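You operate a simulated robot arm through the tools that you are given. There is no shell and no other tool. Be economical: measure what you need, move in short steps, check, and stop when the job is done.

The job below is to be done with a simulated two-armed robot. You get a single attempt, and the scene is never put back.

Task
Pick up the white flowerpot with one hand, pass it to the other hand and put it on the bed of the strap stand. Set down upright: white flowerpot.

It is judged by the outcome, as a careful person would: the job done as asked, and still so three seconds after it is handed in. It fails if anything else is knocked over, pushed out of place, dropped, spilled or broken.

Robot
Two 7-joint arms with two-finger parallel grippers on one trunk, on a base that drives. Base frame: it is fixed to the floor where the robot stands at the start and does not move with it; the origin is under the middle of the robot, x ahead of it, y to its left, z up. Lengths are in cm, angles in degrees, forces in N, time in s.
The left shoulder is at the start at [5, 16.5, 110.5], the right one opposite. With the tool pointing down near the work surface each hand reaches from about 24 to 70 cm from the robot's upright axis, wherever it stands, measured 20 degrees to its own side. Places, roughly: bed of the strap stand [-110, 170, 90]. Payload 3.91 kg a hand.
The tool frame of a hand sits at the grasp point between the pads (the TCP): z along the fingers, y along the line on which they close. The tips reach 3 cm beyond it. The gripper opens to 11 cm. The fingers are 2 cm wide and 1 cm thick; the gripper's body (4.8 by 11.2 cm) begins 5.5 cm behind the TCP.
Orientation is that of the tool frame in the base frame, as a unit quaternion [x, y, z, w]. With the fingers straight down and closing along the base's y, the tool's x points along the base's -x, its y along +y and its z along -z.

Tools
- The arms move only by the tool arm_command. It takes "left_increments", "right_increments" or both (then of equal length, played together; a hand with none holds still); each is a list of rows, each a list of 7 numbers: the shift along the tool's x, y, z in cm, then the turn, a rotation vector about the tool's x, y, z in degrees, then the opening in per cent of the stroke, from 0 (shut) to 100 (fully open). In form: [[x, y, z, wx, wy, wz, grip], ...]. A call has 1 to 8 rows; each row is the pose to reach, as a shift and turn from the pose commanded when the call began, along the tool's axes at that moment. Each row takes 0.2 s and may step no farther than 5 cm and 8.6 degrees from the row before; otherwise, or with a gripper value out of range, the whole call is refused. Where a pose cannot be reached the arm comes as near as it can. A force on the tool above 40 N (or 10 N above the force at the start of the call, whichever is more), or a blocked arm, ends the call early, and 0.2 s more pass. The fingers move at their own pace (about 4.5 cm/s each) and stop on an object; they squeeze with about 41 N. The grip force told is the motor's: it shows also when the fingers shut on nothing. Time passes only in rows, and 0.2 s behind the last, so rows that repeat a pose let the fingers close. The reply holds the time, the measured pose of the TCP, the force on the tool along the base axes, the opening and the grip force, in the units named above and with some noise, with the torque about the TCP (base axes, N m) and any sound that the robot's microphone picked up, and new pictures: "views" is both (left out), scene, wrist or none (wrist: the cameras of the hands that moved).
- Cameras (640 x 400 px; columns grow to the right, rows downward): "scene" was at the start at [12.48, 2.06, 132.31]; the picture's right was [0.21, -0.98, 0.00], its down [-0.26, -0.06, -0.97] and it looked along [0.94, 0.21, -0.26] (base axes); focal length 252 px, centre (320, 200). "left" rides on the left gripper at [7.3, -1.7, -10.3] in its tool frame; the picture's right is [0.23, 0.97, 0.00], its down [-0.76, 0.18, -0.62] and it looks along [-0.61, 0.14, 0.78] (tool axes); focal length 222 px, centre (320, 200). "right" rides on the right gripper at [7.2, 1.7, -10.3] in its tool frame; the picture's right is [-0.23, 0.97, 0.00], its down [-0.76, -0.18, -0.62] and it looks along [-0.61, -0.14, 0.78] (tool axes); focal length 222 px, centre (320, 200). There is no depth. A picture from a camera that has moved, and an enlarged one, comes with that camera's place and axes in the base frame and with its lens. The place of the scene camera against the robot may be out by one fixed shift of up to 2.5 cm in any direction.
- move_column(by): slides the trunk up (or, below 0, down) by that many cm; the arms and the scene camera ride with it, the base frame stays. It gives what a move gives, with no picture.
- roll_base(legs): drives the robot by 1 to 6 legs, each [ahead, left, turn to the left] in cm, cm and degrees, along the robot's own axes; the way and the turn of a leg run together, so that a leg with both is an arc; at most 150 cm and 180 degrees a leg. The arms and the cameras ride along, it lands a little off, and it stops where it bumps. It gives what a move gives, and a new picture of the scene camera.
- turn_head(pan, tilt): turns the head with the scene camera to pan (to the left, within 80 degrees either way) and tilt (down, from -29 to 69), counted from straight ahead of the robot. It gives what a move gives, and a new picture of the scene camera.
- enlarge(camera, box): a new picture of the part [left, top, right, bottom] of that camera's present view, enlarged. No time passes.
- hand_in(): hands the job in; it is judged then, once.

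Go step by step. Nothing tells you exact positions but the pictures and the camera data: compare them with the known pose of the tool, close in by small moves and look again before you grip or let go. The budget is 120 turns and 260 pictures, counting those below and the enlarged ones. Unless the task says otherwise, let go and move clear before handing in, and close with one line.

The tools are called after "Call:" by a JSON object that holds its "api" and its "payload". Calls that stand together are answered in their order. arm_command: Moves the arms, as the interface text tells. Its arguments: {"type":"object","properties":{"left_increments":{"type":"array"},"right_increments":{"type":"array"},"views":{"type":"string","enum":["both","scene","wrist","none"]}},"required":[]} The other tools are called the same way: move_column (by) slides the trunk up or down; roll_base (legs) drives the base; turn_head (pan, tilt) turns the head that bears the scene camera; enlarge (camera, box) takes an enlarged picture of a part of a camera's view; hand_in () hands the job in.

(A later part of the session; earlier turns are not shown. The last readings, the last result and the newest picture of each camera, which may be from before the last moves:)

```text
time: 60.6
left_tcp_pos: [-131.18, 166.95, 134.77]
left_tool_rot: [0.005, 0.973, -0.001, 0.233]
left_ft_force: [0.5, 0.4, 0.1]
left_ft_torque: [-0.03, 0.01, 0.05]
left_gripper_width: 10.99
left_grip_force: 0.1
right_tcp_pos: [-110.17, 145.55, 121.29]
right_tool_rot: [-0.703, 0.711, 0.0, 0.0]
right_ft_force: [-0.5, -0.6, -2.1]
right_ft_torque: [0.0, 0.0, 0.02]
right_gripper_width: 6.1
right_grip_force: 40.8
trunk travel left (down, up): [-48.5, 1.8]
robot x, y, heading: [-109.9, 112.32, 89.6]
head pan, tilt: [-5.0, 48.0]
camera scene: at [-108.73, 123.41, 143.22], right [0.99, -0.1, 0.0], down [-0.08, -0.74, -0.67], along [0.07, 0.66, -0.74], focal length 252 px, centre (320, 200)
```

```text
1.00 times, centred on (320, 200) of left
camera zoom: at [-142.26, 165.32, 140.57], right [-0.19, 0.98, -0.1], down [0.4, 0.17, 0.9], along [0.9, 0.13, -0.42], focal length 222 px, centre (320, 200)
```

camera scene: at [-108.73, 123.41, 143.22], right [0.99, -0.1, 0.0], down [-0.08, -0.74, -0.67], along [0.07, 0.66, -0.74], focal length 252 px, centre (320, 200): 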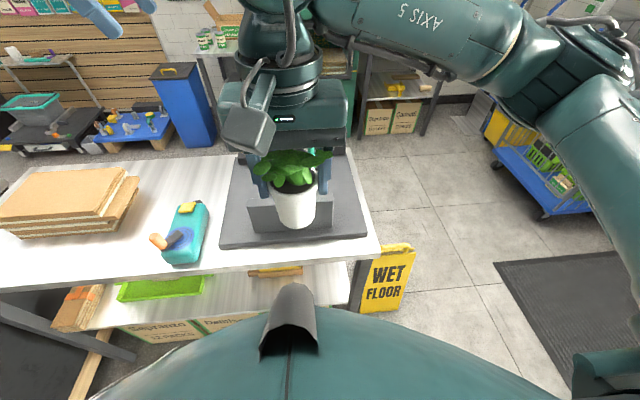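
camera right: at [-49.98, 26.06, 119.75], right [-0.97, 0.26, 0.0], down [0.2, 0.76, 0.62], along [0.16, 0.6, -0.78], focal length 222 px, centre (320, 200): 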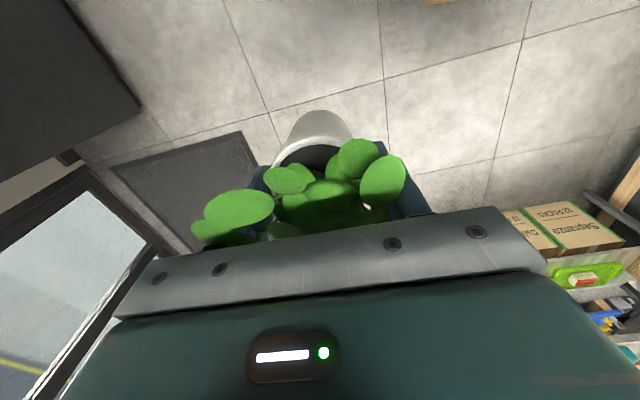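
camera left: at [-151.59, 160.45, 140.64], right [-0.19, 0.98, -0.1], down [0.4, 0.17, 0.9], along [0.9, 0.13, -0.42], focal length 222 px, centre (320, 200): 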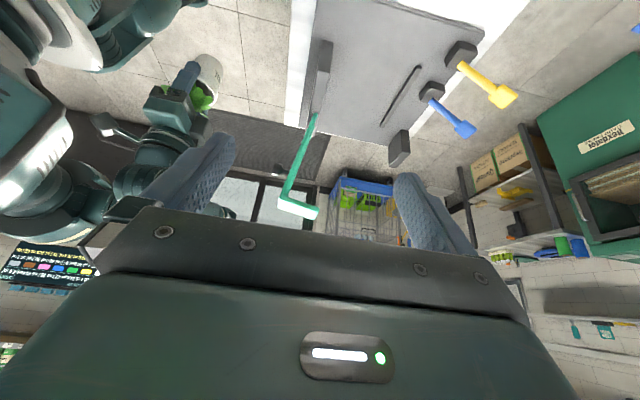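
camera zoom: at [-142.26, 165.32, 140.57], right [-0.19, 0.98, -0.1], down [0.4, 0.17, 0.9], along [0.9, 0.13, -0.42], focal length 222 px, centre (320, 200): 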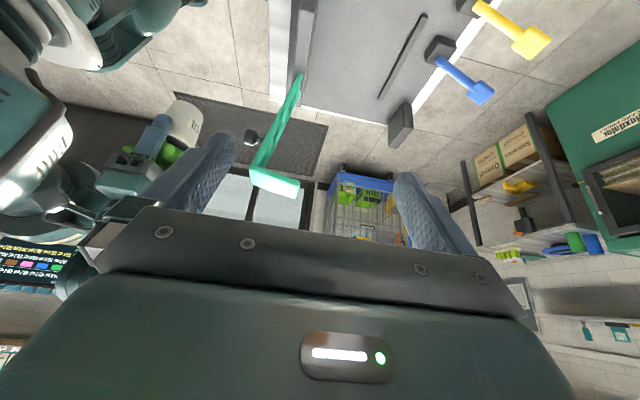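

The teal upright's top is at about (-112.6, 162.6, 125). I'll move the right hand out to x≈-93 and then forward past the wall.

Call:
{"api": "arm_command", "payload": {"right_increments": [[0, -4.2, 0, 0, 0, 0, 25], [0, -8.5, 0, 0, 0, 0, 25], [0, -12.7, 0, 0, 0, 0, 25], [0, -17, 0, 0, 0, 0, 25], [-4, -17, 0, 0, 0, 0, 25], [-8, -17, 0, 0, 0, 0, 25], [-12, -17, 0, 0, 0, 0, 25], [-12, -17, 0, 0, 0, 0, 25]]}}

```text
time: 62.4
left_tcp_pos: [-131.08, 166.78, 134.88]
left_tool_rot: [0.005, 0.973, 0.0, 0.232]
left_ft_force: [-0.5, -0.4, -0.8]
left_ft_torque: [-0.02, -0.01, 0.03]
left_gripper_width: 10.99
left_grip_force: 0.1
right_tcp_pos: [-93.06, 157.26, 121.12]
right_tool_rot: [-0.703, 0.711, 0.0, 0.0]
right_ft_force: [-0.4, -0.1, -1.2]
right_ft_torque: [-0.02, 0.01, -0.04]
right_gripper_width: 6.07
right_grip_force: 41.2
trunk travel left (down, up): [-48.5, 1.8]
robot x, y, heading: [-110.16, 112.34, 89.2]
head pan, tilt: [-5.0, 48.0]
camera scene: at [-108.73, 123.22, 143.24], right [0.99, -0.1, 0.0], down [-0.08, -0.74, -0.67], along [0.07, 0.67, -0.74], focal length 252 px, centre (320, 200)
camera right: at [-94.87, 149.94, 131.59], right [-0.97, 0.24, 0.0], down [0.19, 0.76, 0.62], along [0.15, 0.6, -0.78], focal length 222 px, centre (320, 200)
```

scene: 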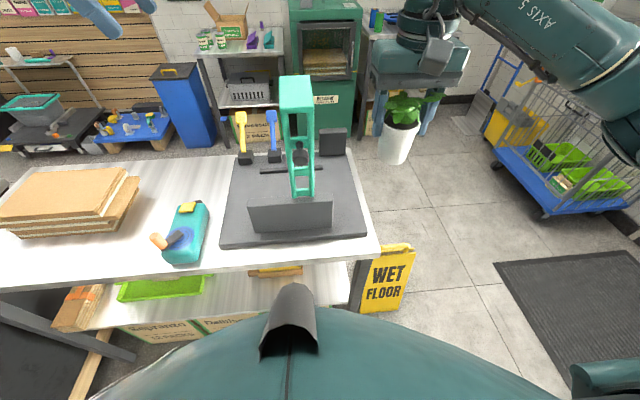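
right: 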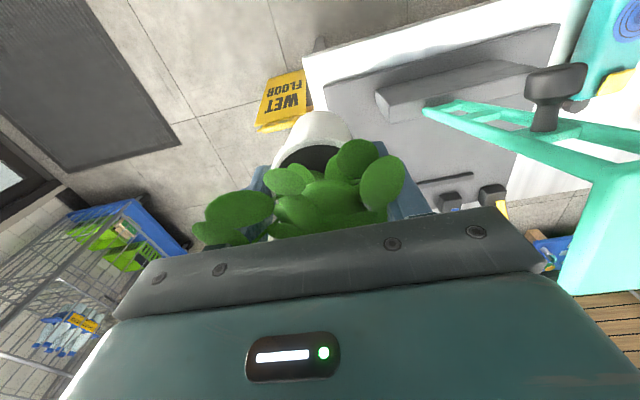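

Call:
{"api": "enlarge", "payload": {"camera": "scene", "box": [200, 60, 440, 260]}}

Call:
{"api": "enlarge", "payload": {"camera": "right", "box": [240, 0, 640, 250]}}

```text
2.00 times, centred on (320, 160) of scene
camera zoom: at [-108.73, 123.22, 143.24], right [0.99, -0.1, 0.0], down [-0.08, -0.74, -0.67], along [0.07, 0.67, -0.74], focal length 505 px, centre (320, 280)
```

zoom: 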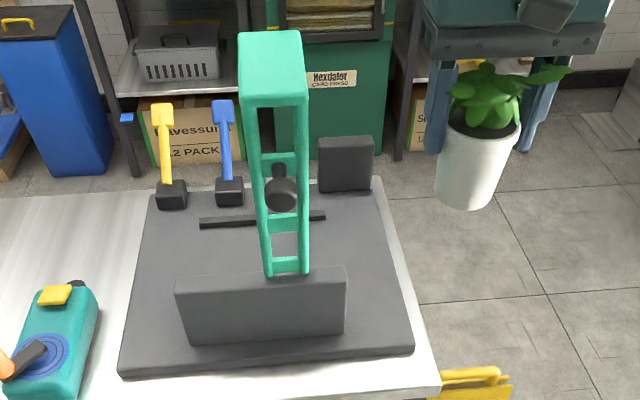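

```text
1.60 times, centred on (440, 125) of right
camera zoom: at [-94.87, 149.94, 131.59], right [-0.97, 0.24, 0.0], down [0.19, 0.76, 0.62], along [0.15, 0.6, -0.78], focal length 355 px, centre (128, 320)
```

zoom: 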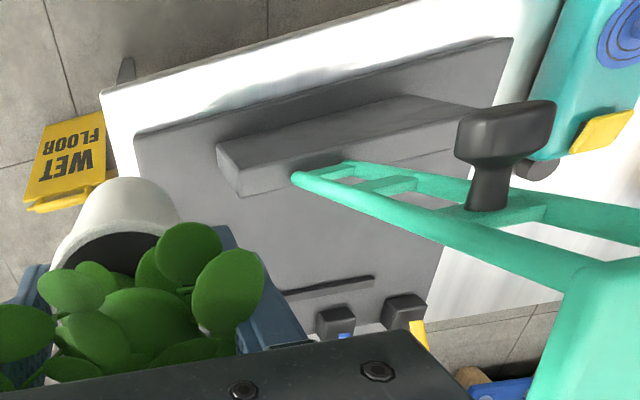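

The bed plate spans x -129..-94, y 157..194, with the front wall at x -121..-102. I'll set the pot at about (-104, 174.5), between wall and rib and behind the upright with clearance. Moving forward first, then left.

Call:
{"api": "arm_command", "payload": {"right_increments": [[-4.3, 0, 0, 0, 0, 0, 25], [-8.6, 0, 0, 0, 0, 0, 25], [-12.9, 0, 0, 0, 0, 0, 25], [-17.2, 0, 0, 0, 0, 0, 25], [-17.2, 2.5, 0, 0, 0, 0, 25], [-17.2, 5, 0, 0, 0, 0, 25], [-17.2, 7, 0, 0, 0, 0, 25], [-17.2, 7, 0, 0, 0, 0, 25]]}}

Call:
{"api": "enlarge", "payload": {"camera": "left", "box": [180, 0, 520, 210]}}

```text
time: 64.2
left_tcp_pos: [-131.2, 166.85, 134.68]
left_tool_rot: [0.005, 0.973, -0.001, 0.232]
left_ft_force: [-0.2, 0.3, -0.7]
left_ft_torque: [0.01, 0.01, 0.02]
left_gripper_width: 10.99
left_grip_force: 0.1
right_tcp_pos: [-99.76, 174.56, 121.35]
right_tool_rot: [-0.702, 0.712, 0.001, -0.001]
right_ft_force: [0.0, -0.7, -2.7]
right_ft_torque: [-0.01, 0.03, -0.04]
right_gripper_width: 6.09
right_grip_force: 40.9
trunk travel left (down, up): [-48.5, 1.8]
robot x, y, heading: [-109.96, 112.47, 89.0]
head pan, tilt: [-5.0, 48.0]
camera scene: at [-108.72, 123.3, 143.23], right [0.99, -0.1, 0.0], down [-0.08, -0.74, -0.67], along [0.07, 0.67, -0.74], focal length 252 px, centre (320, 200)
camera right: at [-101.57, 167.28, 131.75], right [-0.97, 0.24, 0.0], down [0.19, 0.76, 0.62], along [0.15, 0.6, -0.78], focal length 222 px, centre (320, 200)
```

scene: 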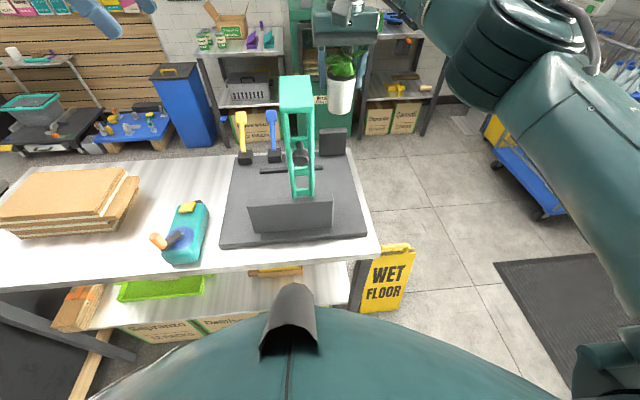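
right: 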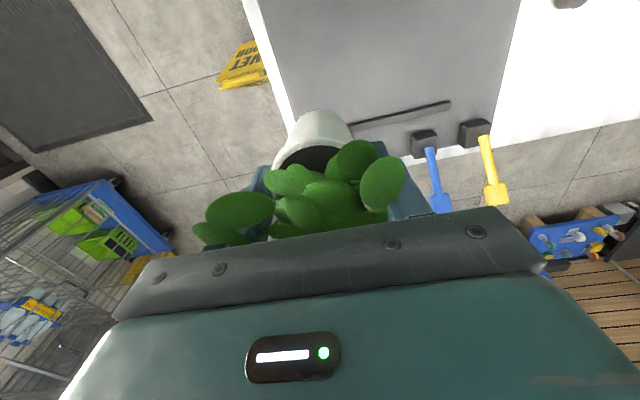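

```text
1.88 times, centred on (350, 105) of left
camera zoom: at [-142.25, 165.21, 140.62], right [-0.19, 0.98, -0.1], down [0.4, 0.17, 0.9], along [0.9, 0.13, -0.42], focal length 418 px, centre (264, 379)
```

zoom: 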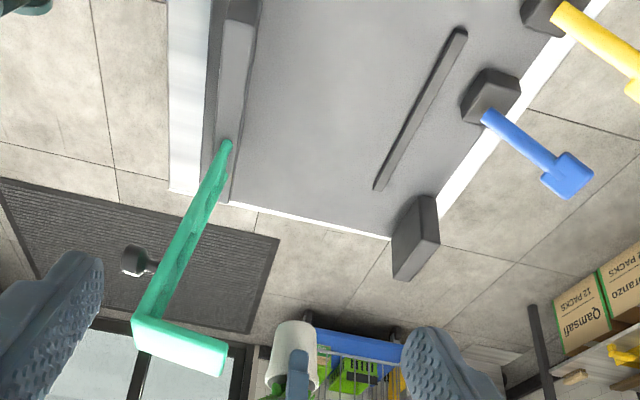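

The clearances look fine: the knob is on the near side, and the overhang ends at y≈166.5. I'll shift left 4 cm and start descending.

Call:
{"api": "arm_command", "payload": {"right_increments": [[0, 2, 0, 0, 0, 0, 25], [0, 4.2, 0, 0, 0, 0, 25], [0, 4.2, 3.5, 0, 0, 0, 25], [0, 4.2, 7, 0, 0, 0, 25], [0, 4.2, 10.5, 0, 0, 0, 25], [0, 4.2, 14, 0, 0, 0, 25], [0, 4.2, 14, 0, 0, 0, 25]]}}

Call:
{"api": "enlarge", "payload": {"camera": "left", "box": [180, 0, 520, 210]}}

Call:
{"api": "enlarge", "payload": {"camera": "scene", "box": [200, 20, 440, 220]}}

```text
time: 65.4
left_tcp_pos: [-131.18, 166.92, 134.66]
left_tool_rot: [0.006, 0.973, -0.002, 0.232]
left_ft_force: [-0.7, -0.4, 0.0]
left_ft_torque: [-0.03, -0.01, 0.01]
left_gripper_width: 10.98
left_grip_force: 0.0
right_tcp_pos: [-103.72, 175.86, 113.31]
right_tool_rot: [-0.7, 0.714, 0.006, 0.0]
right_ft_force: [2.9, 0.8, 1.7]
right_ft_torque: [-0.49, 0.46, 0.28]
right_gripper_width: 6.06
right_grip_force: 40.7
right hand out of reach, approached as far as the arm can: row 2, 4, 5, 6
trunk travel left (down, up): [-48.5, 1.8]
robot x, y, heading: [-110.19, 112.44, 89.0]
head pan, tilt: [-5.0, 48.0]
stopped in row 6 (right hand): the force on the tool passed its limit (the readings are from after the stop); the commanded pose is now the measured one
camera scene: at [-108.69, 123.37, 143.21], right [0.99, -0.1, 0.0], down [-0.08, -0.74, -0.67], along [0.07, 0.67, -0.74], focal length 252 px, centre (320, 200)
camera right: at [-105.55, 168.5, 123.76], right [-0.97, 0.25, 0.01], down [0.2, 0.75, 0.63], along [0.15, 0.61, -0.78], focal length 222 px, centre (320, 200)
```

scene: 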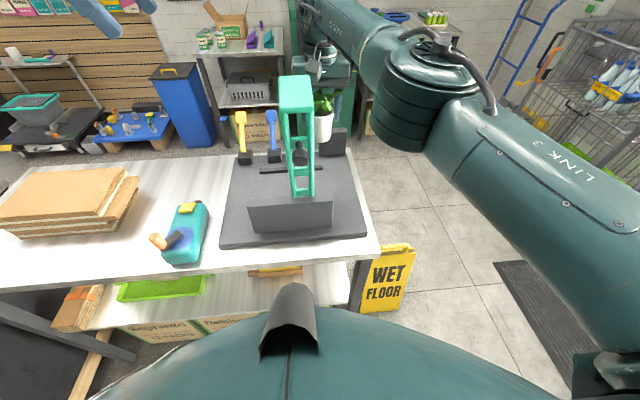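
right: 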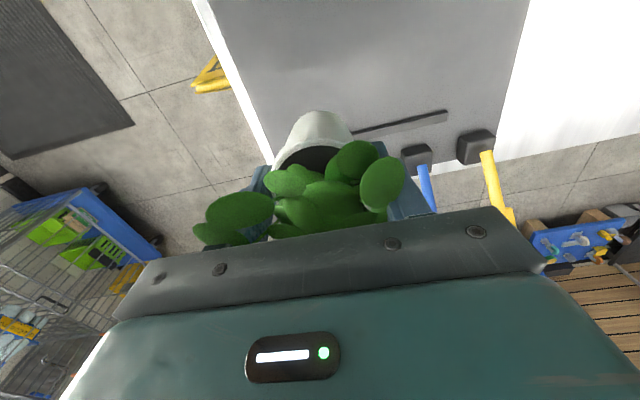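

```text
1.88 times, centred on (350, 105) of left
camera zoom: at [-142.2, 165.3, 140.58], right [-0.19, 0.98, -0.1], down [0.4, 0.17, 0.9], along [0.9, 0.13, -0.42], focal length 418 px, centre (264, 379)
```

zoom: 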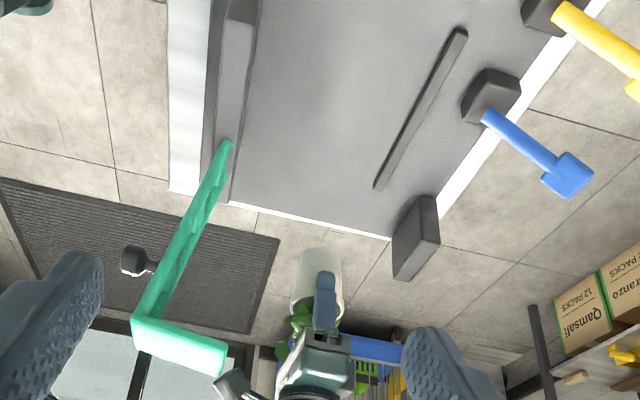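

```text
2.00 times, centred on (320, 120) of scene
camera zoom: at [-108.69, 123.37, 143.21], right [0.99, -0.1, 0.0], down [-0.08, -0.74, -0.67], along [0.07, 0.67, -0.74], focal length 505 px, centre (320, 360)
```

zoom: 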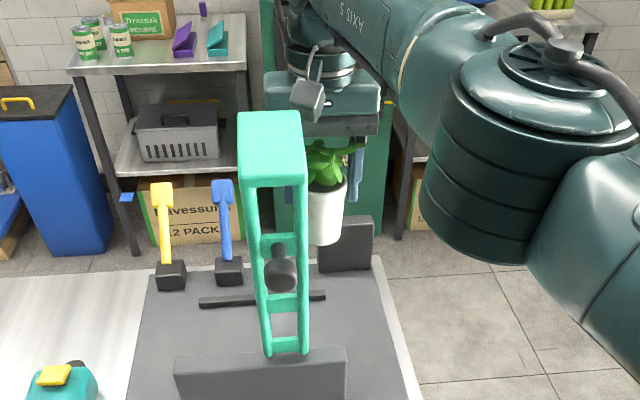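

The force limit tripped: the right wrist camera housing was probably brushing the end of the upright's top plate, which hasn't visibly moved. I'll back off to +x immediately and check.

Call:
{"api": "arm_command", "payload": {"right_increments": [[0, -1.5, 0, 0, 0, 0, 25], [0, -3.5, 0, 0, 0, 0, 25], [0, -5, 0, 0, 0, 0, 25], [0, -5, 0, 0, 0, 0, 25]]}}

Call:
{"api": "enlarge", "payload": {"camera": "left", "box": [180, 0, 520, 210]}}

```text
time: 66.4
left_tcp_pos: [-130.99, 166.88, 134.79]
left_tool_rot: [0.005, 0.973, -0.001, 0.233]
left_ft_force: [0.5, 0.1, 0.3]
left_ft_torque: [0.0, 0.01, 0.03]
left_gripper_width: 11.01
left_grip_force: 0.0
right_tcp_pos: [-100.05, 176.78, 113.42]
right_tool_rot: [-0.7, 0.714, 0.005, -0.001]
right_ft_force: [1.0, 0.1, -3.0]
right_ft_torque: [-0.06, -0.03, 0.0]
right_gripper_width: 6.07
right_grip_force: 40.8
right hand out of reach, approached as far as the arm can: row 2, 3, 4
trunk travel left (down, up): [-48.5, 1.8]
robot x, y, heading: [-110.05, 112.63, 89.3]
head pan, tilt: [-5.0, 48.0]
camera scene: at [-108.66, 123.34, 143.23], right [0.99, -0.1, 0.0], down [-0.08, -0.74, -0.67], along [0.07, 0.67, -0.74], focal length 252 px, centre (320, 200)
camera right: at [-101.93, 169.37, 123.82], right [-0.97, 0.25, 0.01], down [0.2, 0.75, 0.63], along [0.15, 0.61, -0.78], focal length 222 px, centre (320, 200)
```

scene: 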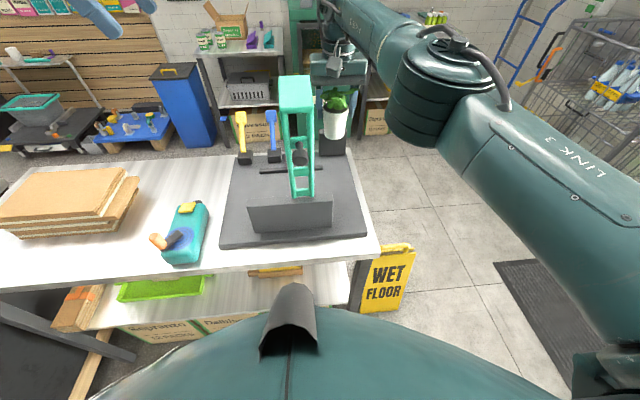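
right: 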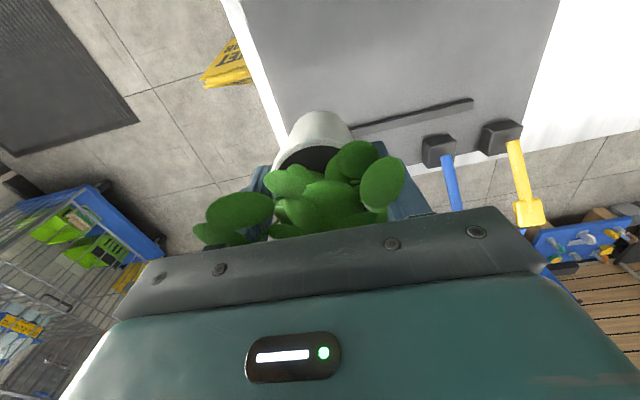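

```text
1.88 times, centred on (350, 105) of left
camera zoom: at [-142.17, 165.26, 140.62], right [-0.19, 0.98, -0.1], down [0.4, 0.17, 0.9], along [0.9, 0.13, -0.42], focal length 418 px, centre (264, 379)
```

zoom: 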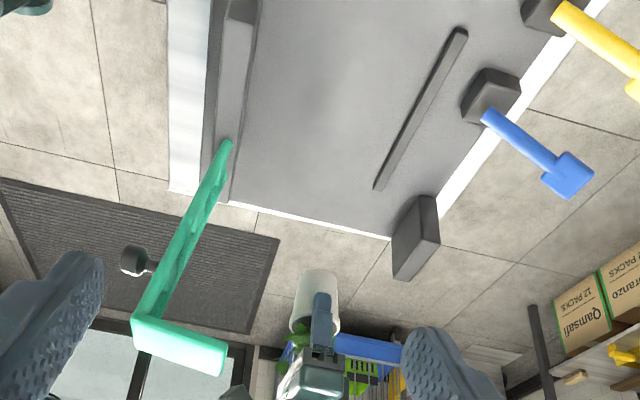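

The upright is unmoved. The right arm is at the limit of its reach, and the base front is only about 15–20 cm ahead of its centre, so I'll roll 7 cm closer and then readjust.

Call:
{"api": "roll_base", "payload": {"legs": [[7, 0, 0]]}}

Call:
{"api": "arm_command", "payload": {"right_increments": [[1.5, 0, 0, 0, 0, 0, 25], [4, 0, 0, 0, 0, 0, 25], [6.5, 0, 0, 0, 0, 0, 25], [6.5, 0, 0, 0, 0, 0, 25]]}}

```text
time: 67.4
left_tcp_pos: [-131.22, 173.86, 134.64]
left_tool_rot: [0.004, 0.973, -0.001, 0.232]
left_ft_force: [0.7, 0.1, 0.2]
left_ft_torque: [-0.03, 0.0, 0.02]
left_gripper_width: 11.0
left_grip_force: 0.1
right_tcp_pos: [-100.25, 183.69, 113.37]
right_tool_rot: [-0.7, 0.714, 0.004, 0.001]
right_ft_force: [0.4, 0.8, -2.2]
right_ft_torque: [-0.02, 0.01, 0.02]
right_gripper_width: 6.09
right_grip_force: 40.8
trunk travel left (down, up): [-48.5, 1.8]
robot x, y, heading: [-110.14, 119.52, 89.1]
head pan, tilt: [-5.0, 48.0]
camera scene: at [-108.68, 130.32, 143.22], right [0.99, -0.1, 0.0], down [-0.07, -0.74, -0.67], along [0.07, 0.67, -0.74], focal length 252 px, centre (320, 200)
```

scene: 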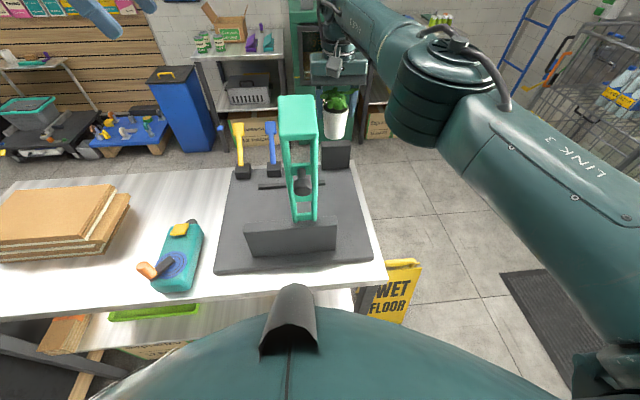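

```text
time: 68.4
left_tcp_pos: [-131.1, 173.71, 134.73]
left_tool_rot: [0.005, 0.972, -0.001, 0.233]
left_ft_force: [-0.3, -0.4, 0.1]
left_ft_torque: [0.01, 0.04, -0.01]
left_gripper_width: 11.01
left_grip_force: 0.1
right_tcp_pos: [-100.12, 183.74, 113.49]
right_tool_rot: [-0.701, 0.714, 0.005, 0.0]
right_ft_force: [-0.1, 0.7, -1.4]
right_ft_torque: [0.0, -0.03, 0.01]
right_gripper_width: 6.08
right_grip_force: 40.7
right hand out of reach, approached as far as the arm can: row 1, 2, 3, 4
trunk travel left (down, up): [-48.5, 1.8]
robot x, y, heading: [-110.03, 119.21, 89.5]
head pan, tilt: [-5.0, 48.0]
camera scene: at [-108.68, 130.23, 143.23], right [0.99, -0.1, 0.0], down [-0.07, -0.74, -0.67], along [0.07, 0.67, -0.74], focal length 252 px, centre (320, 200)
camera right: at [-101.97, 176.26, 123.85], right [-0.97, 0.25, 0.01], down [0.2, 0.75, 0.63], along [0.15, 0.61, -0.78], focal length 222 px, centre (320, 200)
```

scene: 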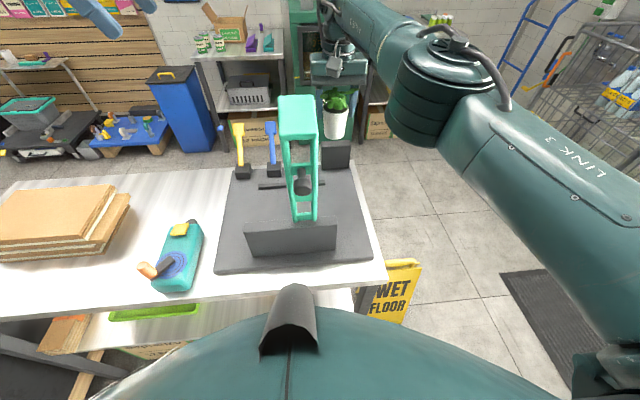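
right: 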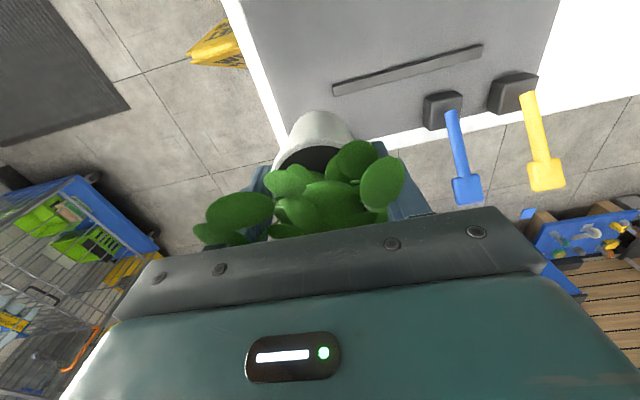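

The right arm is stuck against a joint limit in this posture. I'll try freeing it with a move up and to the right.

Call:
{"api": "arm_command", "payload": {"right_increments": [[0, -1, -2, 0, 0, 0, 25], [0, -2, -5, 0, 0, 0, 25], [0, -2, -8, 0, 0, 0, 25], [0, -2, -8, 0, 0, 0, 25]], "views": "none"}}

```text
time: 69.4
left_tcp_pos: [-131.38, 173.83, 134.67]
left_tool_rot: [0.004, 0.972, -0.001, 0.234]
left_ft_force: [-0.9, -0.1, -0.4]
left_ft_torque: [0.03, -0.02, -0.01]
left_gripper_width: 11.02
left_grip_force: 0.0
right_tcp_pos: [-98.16, 182.7, 121.4]
right_tool_rot: [-0.701, 0.714, 0.005, 0.001]
right_ft_force: [0.3, 0.6, -1.9]
right_ft_torque: [0.0, -0.02, -0.03]
right_gripper_width: 6.07
right_grip_force: 40.4
right hand out of reach, approached as far as the arm can: row 3, 4
trunk travel left (down, up): [-48.5, 1.8]
robot x, y, heading: [-110.25, 119.4, 89.2]
head pan, tilt: [-5.0, 48.0]
```

Call:
{"api": "arm_command", "payload": {"right_increments": [[2, 0, 0, 0, 0, 0, 25], [4.5, 0, 0, 0, 0, 0, 25], [7, 0, 0, 0, 0, 0, 25], [9, 0, 0, 0, 0, 0, 25], [9, 0, 0, 0, 0, 0, 25]], "views": "scene"}}

```text
time: 70.6
left_tcp_pos: [-131.16, 173.66, 134.64]
left_tool_rot: [0.004, 0.973, -0.001, 0.232]
left_ft_force: [-0.1, 1.5, -0.1]
left_ft_torque: [0.0, -0.04, -0.01]
left_gripper_width: 10.99
left_grip_force: 0.0
right_tcp_pos: [-97.89, 182.81, 121.31]
right_tool_rot: [-0.7, 0.714, 0.005, 0.001]
right_ft_force: [0.1, -0.3, -2.2]
right_ft_torque: [-0.02, -0.01, -0.03]
right_gripper_width: 6.1
right_grip_force: 41.1
right hand out of reach, approached as far as the arm can: row 1, 2, 3, 4, 5
trunk travel left (down, up): [-48.5, 1.8]
robot x, y, heading: [-109.62, 119.26, 89.4]
head pan, tilt: [-5.0, 48.0]
camera scene: at [-108.68, 130.22, 143.23], right [0.99, -0.1, 0.0], down [-0.07, -0.74, -0.67], along [0.07, 0.67, -0.74], focal length 252 px, centre (320, 200)
```

scene: 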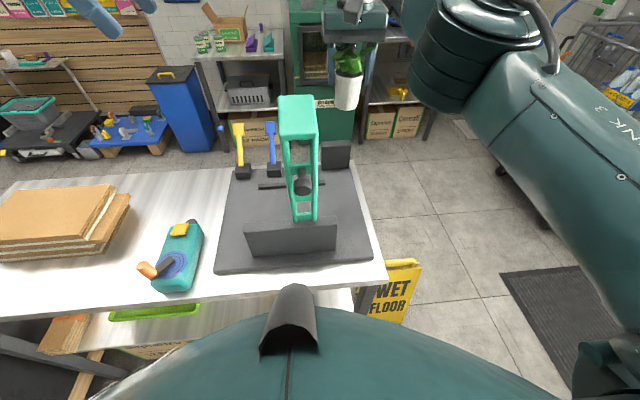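

Call:
{"api": "arm_command", "payload": {"right_increments": [[0, 0, 0, 0, 0, -8, 25], [0, 0, 0, 0, 0, -16, 25], [2, 0, 0, 0, 0, -16, 25], [5, 0, 0, 0, 0, -16, 25], [5, 0, 0, 0, 0, -16, 25]], "views": "none"}}

```text
time: 71.8
left_tcp_pos: [-131.16, 173.81, 134.71]
left_tool_rot: [0.005, 0.972, 0.0, 0.233]
left_ft_force: [0.4, 0.9, -0.6]
left_ft_torque: [0.0, -0.03, 0.01]
left_gripper_width: 10.99
left_grip_force: 0.0
right_tcp_pos: [-98.07, 177.78, 121.4]
right_tool_rot: [0.793, -0.609, -0.004, -0.002]
right_ft_force: [0.0, 0.4, -1.8]
right_ft_torque: [0.0, -0.01, 0.02]
right_gripper_width: 6.05
right_grip_force: 40.6
right hand out of reach, approached as far as the arm can: row 2
trunk travel left (down, up): [-48.5, 1.8]
robot x, y, heading: [-109.74, 119.31, 89.4]
head pan, tilt: [-5.0, 48.0]
```

Yawing freed the joint limit, and more yaw also moves the wrist camera away from the upright. I'll continue to about 50° in total.

Call:
{"api": "arm_command", "payload": {"right_increments": [[0, 0, 0, 0, 0, -8, 25], [0, 0, 0, 0, 0, -16, 25], [0, 0, 0, 0, 0, -24, 25], [0, 0, 0, 0, 0, -32, 25], [0, 0, 0, 0, 0, -32, 25]], "views": "scene"}}

```text
time: 73.0
left_tcp_pos: [-131.36, 173.74, 134.77]
left_tool_rot: [0.004, 0.972, 0.0, 0.234]
left_ft_force: [0.3, -0.3, -0.1]
left_ft_torque: [0.05, -0.01, -0.02]
left_gripper_width: 10.99
left_grip_force: 0.0
right_tcp_pos: [-96.15, 173.24, 119.2]
right_tool_rot: [0.912, -0.41, -0.003, -0.003]
right_ft_force: [1.4, 0.4, -2.3]
right_ft_torque: [-0.03, -0.03, 0.03]
right_gripper_width: 6.07
right_grip_force: 41.3
right hand out of reach, approached as far as the arm can: row 3, 4, 5
trunk travel left (down, up): [-48.5, 1.8]
robot x, y, heading: [-109.9, 119.02, 89.3]
head pan, tilt: [-5.0, 48.0]
camera scene: at [-108.84, 130.22, 143.23], right [0.99, -0.1, 0.0], down [-0.07, -0.74, -0.67], along [0.07, 0.67, -0.74], focal length 252 px, centre (320, 200)
```

scene: 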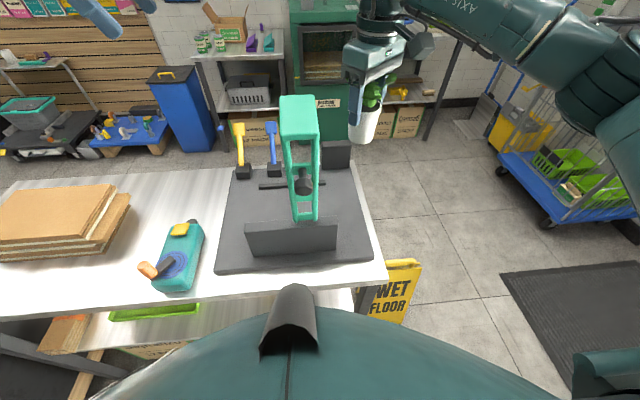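

Sidling the base left 6.5 cm will carry the hand to the target x without changing the arm posture.

Call:
{"api": "roll_base", "payload": {"legs": [[0, 6.5, 0]]}}

Call:
{"api": "enlarge", "payload": {"camera": "left", "box": [100, 0, 500, 250]}}

Call:
{"api": "enlarge", "payload": {"camera": "scene", "box": [220, 20, 460, 220]}}

```text
time: 74.0
left_tcp_pos: [-137.73, 173.76, 134.8]
left_tool_rot: [0.004, 0.972, -0.002, 0.233]
left_ft_force: [-0.2, 0.0, -0.2]
left_ft_torque: [0.02, -0.03, 0.01]
left_gripper_width: 11.01
left_grip_force: 0.1
right_tcp_pos: [-102.62, 173.39, 119.13]
right_tool_rot: [0.912, -0.411, -0.003, -0.003]
right_ft_force: [-1.0, -0.3, -3.2]
right_ft_torque: [0.0, -0.02, 0.03]
right_gripper_width: 6.06
right_grip_force: 41.3
trunk travel left (down, up): [-48.5, 1.8]
robot x, y, heading: [-116.39, 119.2, 89.3]
head pan, tilt: [-5.0, 48.0]
camera scene: at [-115.27, 130.3, 143.23], right [0.99, -0.1, 0.0], down [-0.07, -0.74, -0.67], along [0.07, 0.67, -0.74], focal length 252 px, centre (320, 200)
```

scene: 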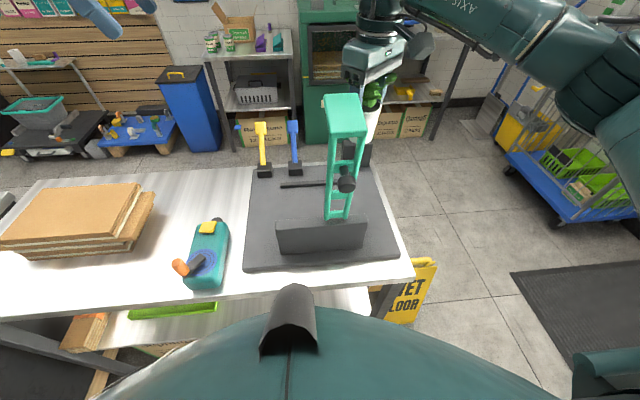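

```text
1.60 times, centred on (300, 125) of left
camera zoom: at [-148.85, 172.18, 140.59], right [-0.19, 0.98, -0.1], down [0.4, 0.17, 0.9], along [0.9, 0.13, -0.42], focal length 355 px, centre (352, 320)
```

zoom: 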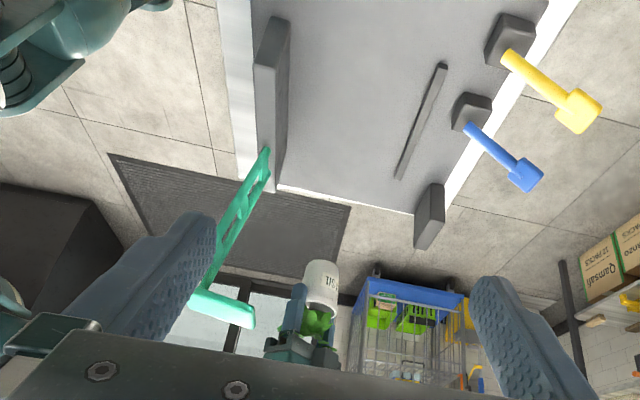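

```text
2.00 times, centred on (340, 120) of scene
camera zoom: at [-115.27, 130.3, 143.23], right [0.99, -0.1, 0.0], down [-0.07, -0.74, -0.67], along [0.07, 0.67, -0.74], focal length 505 px, centre (280, 360)
```

zoom: 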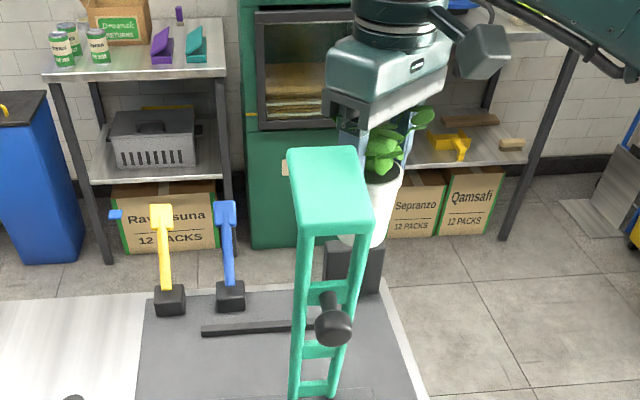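

The hand is clear of the upright. I'll lower the trunk by 13 cm, which keeps the arm posture, then check.

Call:
{"api": "move_column", "payload": {"by": -13}}

Call:
{"api": "enlarge", "payload": {"camera": "left", "box": [100, 0, 500, 250]}}

Call:
{"api": "enlarge", "payload": {"camera": "scene", "box": [220, 20, 460, 220]}}

Call:
{"api": "enlarge", "payload": {"camera": "right", "box": [0, 0, 640, 400]}}

```text
time: 75.6
left_tcp_pos: [-137.7, 173.59, 121.78]
left_tool_rot: [0.005, 0.972, -0.001, 0.233]
left_ft_force: [0.4, -0.7, 0.0]
left_ft_torque: [0.05, -0.03, 0.01]
left_gripper_width: 11.01
left_grip_force: 0.1
right_tcp_pos: [-102.6, 173.32, 106.26]
right_tool_rot: [0.912, -0.41, -0.005, -0.001]
right_ft_force: [-1.7, -0.5, -1.6]
right_ft_torque: [-0.01, -0.04, -0.02]
right_gripper_width: 6.07
right_grip_force: 40.3
trunk travel left (down, up): [-35.5, 14.8]
robot x, y, heading: [-116.61, 119.2, 89.4]
head pan, tilt: [-5.0, 48.0]
```

```text
1.60 times, centred on (300, 125) of left
camera zoom: at [-148.75, 172.16, 127.63], right [-0.19, 0.98, -0.1], down [0.4, 0.17, 0.9], along [0.9, 0.13, -0.42], focal length 355 px, centre (352, 320)
```

zoom: 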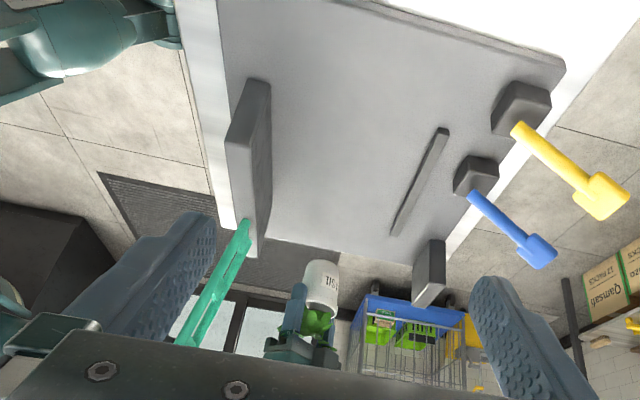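

```text
2.00 times, centred on (340, 120) of scene
camera zoom: at [-115.17, 130.28, 130.24], right [0.99, -0.1, 0.0], down [-0.07, -0.74, -0.67], along [0.07, 0.67, -0.74], focal length 505 px, centre (280, 360)
```

zoom: 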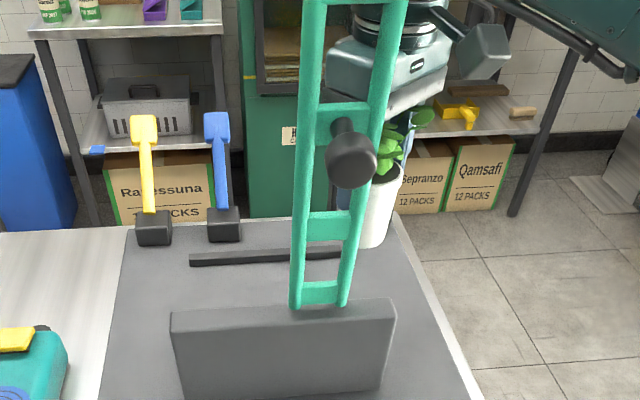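

```text
1.00 times, centred on (320, 200) of right
camera zoom: at [-99.06, 166.69, 116.59], right [-0.88, -0.48, 0.0], down [-0.37, 0.68, 0.63], along [-0.3, 0.55, -0.78], focal length 222 px, centre (320, 200)
```

zoom: 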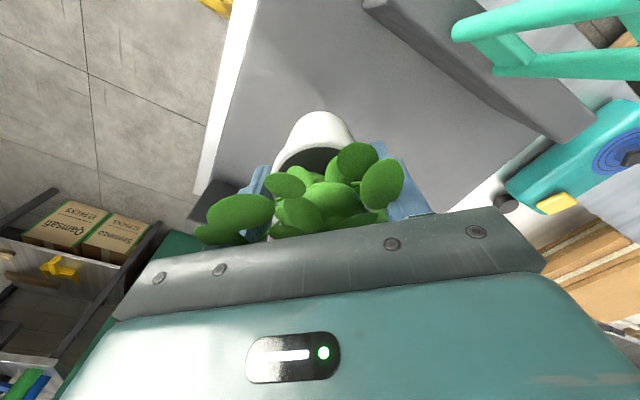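

The pot is above the plate but only about 4 cm from its right edge. I'll sidle left 2.5 cm for margin.

Call:
{"api": "roll_base", "payload": {"legs": [[0, 2.5, 0]]}}

Call:
{"api": "enlarge", "payload": {"camera": "right", "box": [0, 0, 640, 400]}}

```text
time: 76.4
left_tcp_pos: [-140.27, 173.82, 121.71]
left_tool_rot: [0.005, 0.972, -0.001, 0.234]
left_ft_force: [-1.0, -0.7, -0.6]
left_ft_torque: [0.02, -0.02, 0.04]
left_gripper_width: 11.02
left_grip_force: 0.0
right_tcp_pos: [-105.25, 173.37, 106.27]
right_tool_rot: [0.912, -0.411, -0.004, -0.002]
right_ft_force: [-0.8, 0.0, -1.5]
right_ft_torque: [0.01, -0.03, 0.0]
right_gripper_width: 6.1
right_grip_force: 40.9
trunk travel left (down, up): [-35.5, 14.8]
robot x, y, heading: [-118.93, 119.49, 88.9]
head pan, tilt: [-5.0, 48.0]
camera scene: at [-117.77, 130.33, 130.23], right [0.99, -0.1, 0.0], down [-0.07, -0.74, -0.67], along [0.07, 0.67, -0.74], focal length 252 px, centre (320, 200)
```

scene: 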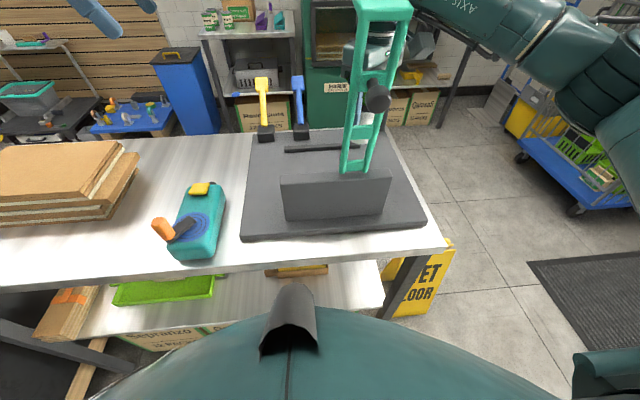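

```text
1.00 times, centred on (320, 200) of right
camera zoom: at [-101.64, 166.74, 116.58], right [-0.88, -0.48, 0.0], down [-0.37, 0.68, 0.63], along [-0.3, 0.55, -0.78], focal length 222 px, centre (320, 200)
```

zoom: 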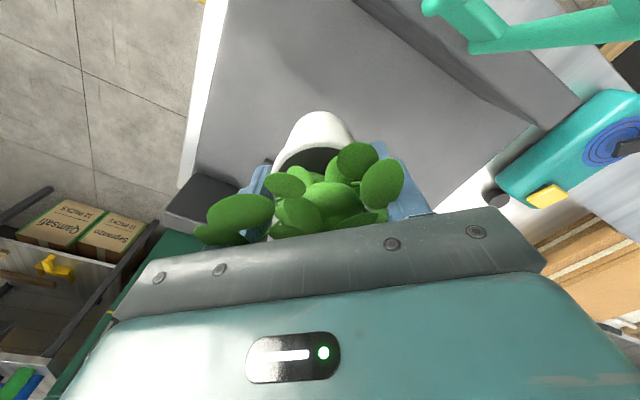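

Now I'll lower another 4.5 cm with the trunk, then approach contact gently.

Call:
{"api": "move_column", "payload": {"by": -4.5}}

Call:
{"api": "arm_command", "payload": {"right_increments": [[0, 0, 0.4, 0, 0, 0, 25], [0, 0, 0.8, 0, 0, 0, 25], [0, 0, 0.8, 0, 0, 0, 25]], "views": "wrist"}}

Call:
{"api": "enlarge", "payload": {"camera": "left", "box": [220, 60, 460, 230]}}

```text
time: 77.2
left_tcp_pos: [-140.22, 173.8, 117.18]
left_tool_rot: [0.005, 0.972, -0.001, 0.233]
left_ft_force: [0.1, -0.3, 1.3]
left_ft_torque: [0.03, 0.0, 0.03]
left_gripper_width: 10.98
left_grip_force: 0.0
right_tcp_pos: [-105.2, 173.47, 101.63]
right_tool_rot: [0.912, -0.411, -0.004, -0.003]
right_ft_force: [-0.5, 0.3, -2.8]
right_ft_torque: [0.03, 0.0, 0.03]
right_gripper_width: 6.04
right_grip_force: 40.7
trunk travel left (down, up): [-31.0, 19.3]
robot x, y, heading: [-118.96, 119.83, 89.5]
head pan, tilt: [-5.0, 48.0]
```

```text
time: 78.0
left_tcp_pos: [-140.09, 173.86, 117.19]
left_tool_rot: [0.004, 0.973, -0.001, 0.233]
left_ft_force: [0.2, 0.0, -0.2]
left_ft_torque: [0.0, -0.02, 0.0]
left_gripper_width: 10.97
left_grip_force: 0.1
right_tcp_pos: [-104.94, 173.26, 100.92]
right_tool_rot: [0.912, -0.41, -0.004, -0.002]
right_ft_force: [0.7, 0.4, -1.8]
right_ft_torque: [-0.02, -0.02, -0.02]
right_gripper_width: 6.06
right_grip_force: 41.0
trunk travel left (down, up): [-31.0, 19.3]
robot x, y, heading: [-118.71, 120.01, 89.5]
head pan, tilt: [-5.0, 48.0]
camera right: at [-101.53, 166.64, 111.23], right [-0.88, -0.48, 0.0], down [-0.37, 0.68, 0.63], along [-0.3, 0.55, -0.78], focal length 222 px, centre (320, 200)
```

right: 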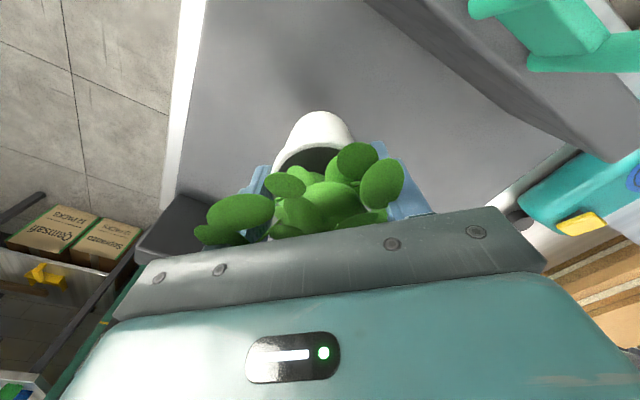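

```text
2.35 times, centred on (340, 145) of left
camera zoom: at [-151.25, 172.21, 123.12], right [-0.19, 0.98, -0.1], down [0.4, 0.17, 0.9], along [0.9, 0.13, -0.42], focal length 523 px, centre (273, 329)
```

zoom: 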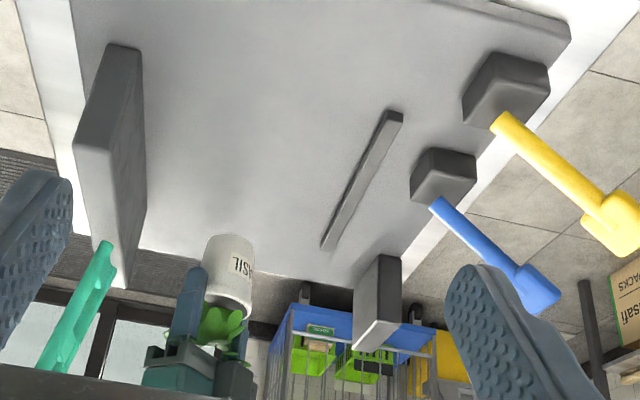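

The arm follows commands, and no contact yet. I'll lower in small steps.

Call:
{"api": "arm_command", "payload": {"right_increments": [[0, 0, 0.4, 0, 0, 0, 25], [0, 0, 0.8, 0, 0, 0, 25], [0, 0, 0.8, 0, 0, 0, 25]], "views": "none"}}

Call:
{"api": "enlarge", "payload": {"camera": "left", "box": [260, 120, 380, 220]}}

```text
time: 78.8
left_tcp_pos: [-140.09, 173.82, 117.3]
left_tool_rot: [0.005, 0.972, -0.001, 0.233]
left_ft_force: [-0.2, 0.4, -0.4]
left_ft_torque: [-0.02, 0.03, 0.02]
left_gripper_width: 11.0
left_grip_force: 0.0
right_tcp_pos: [-105.1, 173.42, 100.13]
right_tool_rot: [0.912, -0.411, -0.003, -0.003]
right_ft_force: [-0.1, 0.7, -1.6]
right_ft_torque: [-0.01, 0.0, -0.01]
right_gripper_width: 6.05
right_grip_force: 40.9
trunk travel left (down, up): [-31.0, 19.3]
robot x, y, heading: [-118.64, 119.7, 89.4]
head pan, tilt: [-5.0, 48.0]
```

```text
4.00 times, centred on (320, 170) of left
camera zoom: at [-151.25, 172.21, 123.11], right [-0.19, 0.98, -0.1], down [0.4, 0.17, 0.9], along [0.9, 0.13, -0.42], focal length 888 px, centre (320, 320)
```

zoom: 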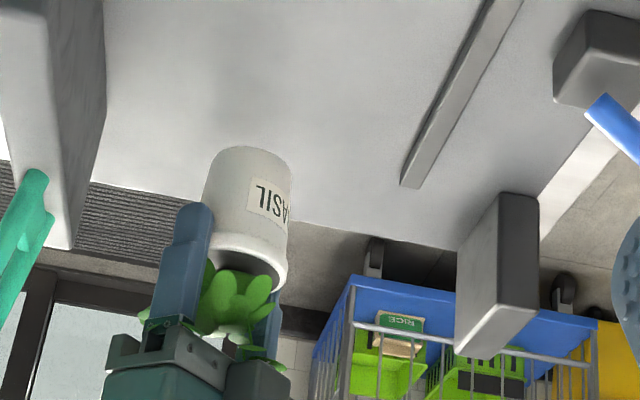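

Call:
{"api": "arm_command", "payload": {"right_increments": [[0, 0, 0.3, 0, 0, 0, 25], [0, 0, 0.6, 0, 0, 0, 25], [0, 0, 0.6, 0, 0, 0, 25]], "views": "none"}}

```text
time: 79.6
left_tcp_pos: [-140.18, 173.82, 117.24]
left_tool_rot: [0.006, 0.973, -0.002, 0.233]
left_ft_force: [-0.3, 0.5, -0.6]
left_ft_torque: [0.03, 0.0, 0.04]
left_gripper_width: 11.01
left_grip_force: 0.1
right_tcp_pos: [-105.14, 173.37, 99.41]
right_tool_rot: [0.912, -0.411, -0.003, -0.002]
right_ft_force: [0.5, -0.1, -2.9]
right_ft_torque: [0.01, 0.01, 0.0]
right_gripper_width: 6.08
right_grip_force: 40.7
trunk travel left (down, up): [-31.0, 19.3]
robot x, y, heading: [-118.91, 119.31, 89.5]
head pan, tilt: [-5.0, 48.0]
```

Call:
{"api": "arm_command", "payload": {"right_increments": [[0, 0, 0.25, 0, 0, 0, 25], [0, 0, 0.5, 0, 0, 0, 25], [0, 0, 0.5, 0, 0, 0, 25]], "views": "none"}}

Call:
{"api": "enlarge", "payload": {"camera": "left", "box": [260, 120, 380, 220]}}

```text
time: 80.4
left_tcp_pos: [-140.12, 173.86, 117.13]
left_tool_rot: [0.006, 0.972, -0.002, 0.233]
left_ft_force: [-0.1, -0.4, 0.4]
left_ft_torque: [-0.03, -0.01, 0.03]
left_gripper_width: 10.97
left_grip_force: 0.1
right_tcp_pos: [-105.19, 173.41, 98.99]
right_tool_rot: [0.912, -0.411, -0.004, -0.002]
right_ft_force: [0.8, -0.8, -1.7]
right_ft_torque: [-0.01, -0.01, 0.0]
right_gripper_width: 6.06
right_grip_force: 41.4
trunk travel left (down, up): [-31.0, 19.3]
robot x, y, heading: [-119.25, 119.44, 89.3]
head pan, tilt: [-5.0, 48.0]
```

```text
4.00 times, centred on (320, 170) of left
camera zoom: at [-151.24, 172.21, 123.11], right [-0.19, 0.98, -0.1], down [0.4, 0.17, 0.9], along [0.9, 0.13, -0.42], focal length 888 px, centre (320, 320)
```

zoom: 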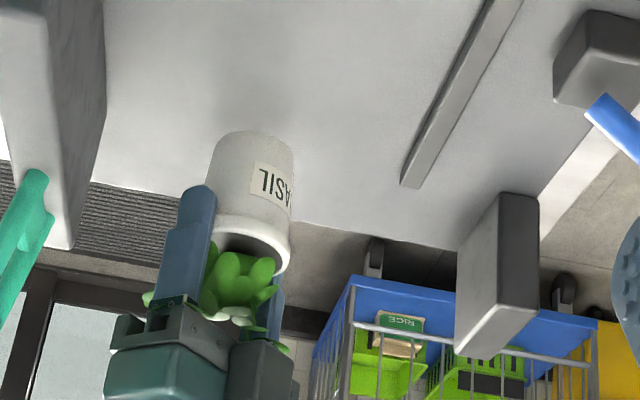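

Call:
{"api": "arm_command", "payload": {"right_increments": [[0, 0, 0.25, 0, 0, 0, 25], [0, 0, 0.5, 0, 0, 0, 25], [0, 0, 0.5, 0, 0, 0, 25]], "views": "none"}}

Call:
{"api": "arm_command", "payload": {"right_increments": [[0, 0, 0.2, 0, 0, 0, 25], [0, 0, 0.4, 0, 0, 0, 25], [0, 0, 0.4, 0, 0, 0, 25]], "views": "none"}}

```text
time: 81.2
left_tcp_pos: [-140.11, 173.8, 117.3]
left_tool_rot: [0.005, 0.973, -0.001, 0.232]
left_ft_force: [0.8, 0.4, -0.2]
left_ft_torque: [0.0, -0.05, 0.03]
left_gripper_width: 10.99
left_grip_force: 0.0
right_tcp_pos: [-105.1, 173.35, 98.53]
right_tool_rot: [0.912, -0.41, -0.004, -0.002]
right_ft_force: [-0.6, 1.1, -2.6]
right_ft_torque: [0.02, -0.03, 0.02]
right_gripper_width: 6.09
right_grip_force: 41.5
trunk travel left (down, up): [-31.0, 19.3]
robot x, y, heading: [-119.0, 119.85, 89.3]
head pan, tilt: [-5.0, 48.0]
```

```text
time: 82.0
left_tcp_pos: [-140.2, 173.78, 117.29]
left_tool_rot: [0.006, 0.972, -0.001, 0.233]
left_ft_force: [-0.2, -0.8, -0.2]
left_ft_torque: [-0.01, 0.03, 0.0]
left_gripper_width: 11.03
left_grip_force: 0.0
right_tcp_pos: [-105.04, 173.48, 98.04]
right_tool_rot: [0.912, -0.41, -0.005, -0.002]
right_ft_force: [0.4, -0.6, -2.4]
right_ft_torque: [-0.02, 0.0, -0.04]
right_gripper_width: 6.06
right_grip_force: 40.7
trunk travel left (down, up): [-31.0, 19.3]
robot x, y, heading: [-119.1, 119.66, 89.3]
head pan, tilt: [-5.0, 48.0]
```

Still no contact (about -2.4 N, which is just the pot's weight). Continuing down.

Call:
{"api": "arm_command", "payload": {"right_increments": [[0, 0, 0.2, 0, 0, 0, 25], [0, 0, 0.4, 0, 0, 0, 25], [0, 0, 0.4, 0, 0, 0, 25]], "views": "none"}}

Call:
{"api": "arm_command", "payload": {"right_increments": [[0, 0, 0.2, 0, 0, 0, 25], [0, 0, 0.3, 0, 0, 0, 25], [0, 0, 0.3, 0, 0, 0, 25]], "views": "none"}}

Call:
{"api": "enlarge", "payload": {"camera": "left", "box": [260, 120, 380, 220]}}

```text
time: 82.8
left_tcp_pos: [-140.1, 173.75, 117.22]
left_tool_rot: [0.005, 0.973, -0.001, 0.232]
left_ft_force: [0.5, 0.2, 0.0]
left_ft_torque: [0.01, -0.01, 0.01]
left_gripper_width: 10.99
left_grip_force: 0.0
right_tcp_pos: [-105.06, 173.39, 97.65]
right_tool_rot: [0.912, -0.411, -0.004, -0.002]
right_ft_force: [-0.2, -0.1, -1.8]
right_ft_torque: [-0.03, 0.0, -0.03]
right_gripper_width: 6.1
right_grip_force: 41.0
trunk travel left (down, up): [-31.0, 19.3]
robot x, y, heading: [-118.94, 119.25, 89.4]
head pan, tilt: [-5.0, 48.0]
```

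```text
time: 83.6
left_tcp_pos: [-140.2, 173.8, 117.23]
left_tool_rot: [0.005, 0.973, -0.001, 0.233]
left_ft_force: [0.2, -0.2, -0.1]
left_ft_torque: [0.01, 0.0, 0.01]
left_gripper_width: 11.0
left_grip_force: 0.1
right_tcp_pos: [-105.11, 173.49, 97.35]
right_tool_rot: [0.912, -0.41, -0.004, -0.002]
right_ft_force: [-0.2, -0.7, -1.8]
right_ft_torque: [-0.04, -0.02, 0.0]
right_gripper_width: 6.08
right_grip_force: 41.0
trunk travel left (down, up): [-31.0, 19.3]
robot x, y, heading: [-118.81, 119.38, 89.3]
head pan, tilt: [-5.0, 48.0]
```

```text
4.00 times, centred on (320, 170) of left
camera zoom: at [-151.25, 172.21, 123.11], right [-0.19, 0.98, -0.1], down [0.4, 0.17, 0.9], along [0.9, 0.13, -0.42], focal length 888 px, centre (320, 320)
```

zoom: 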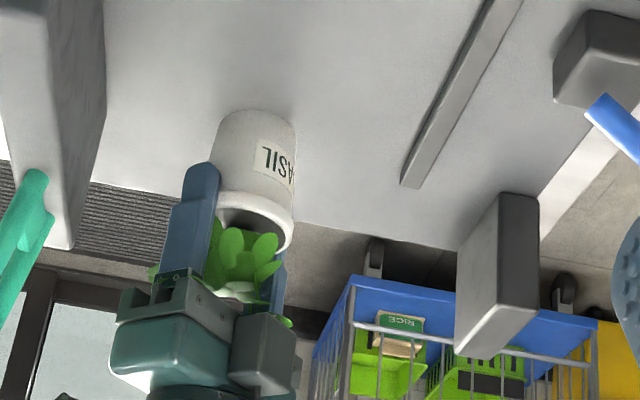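

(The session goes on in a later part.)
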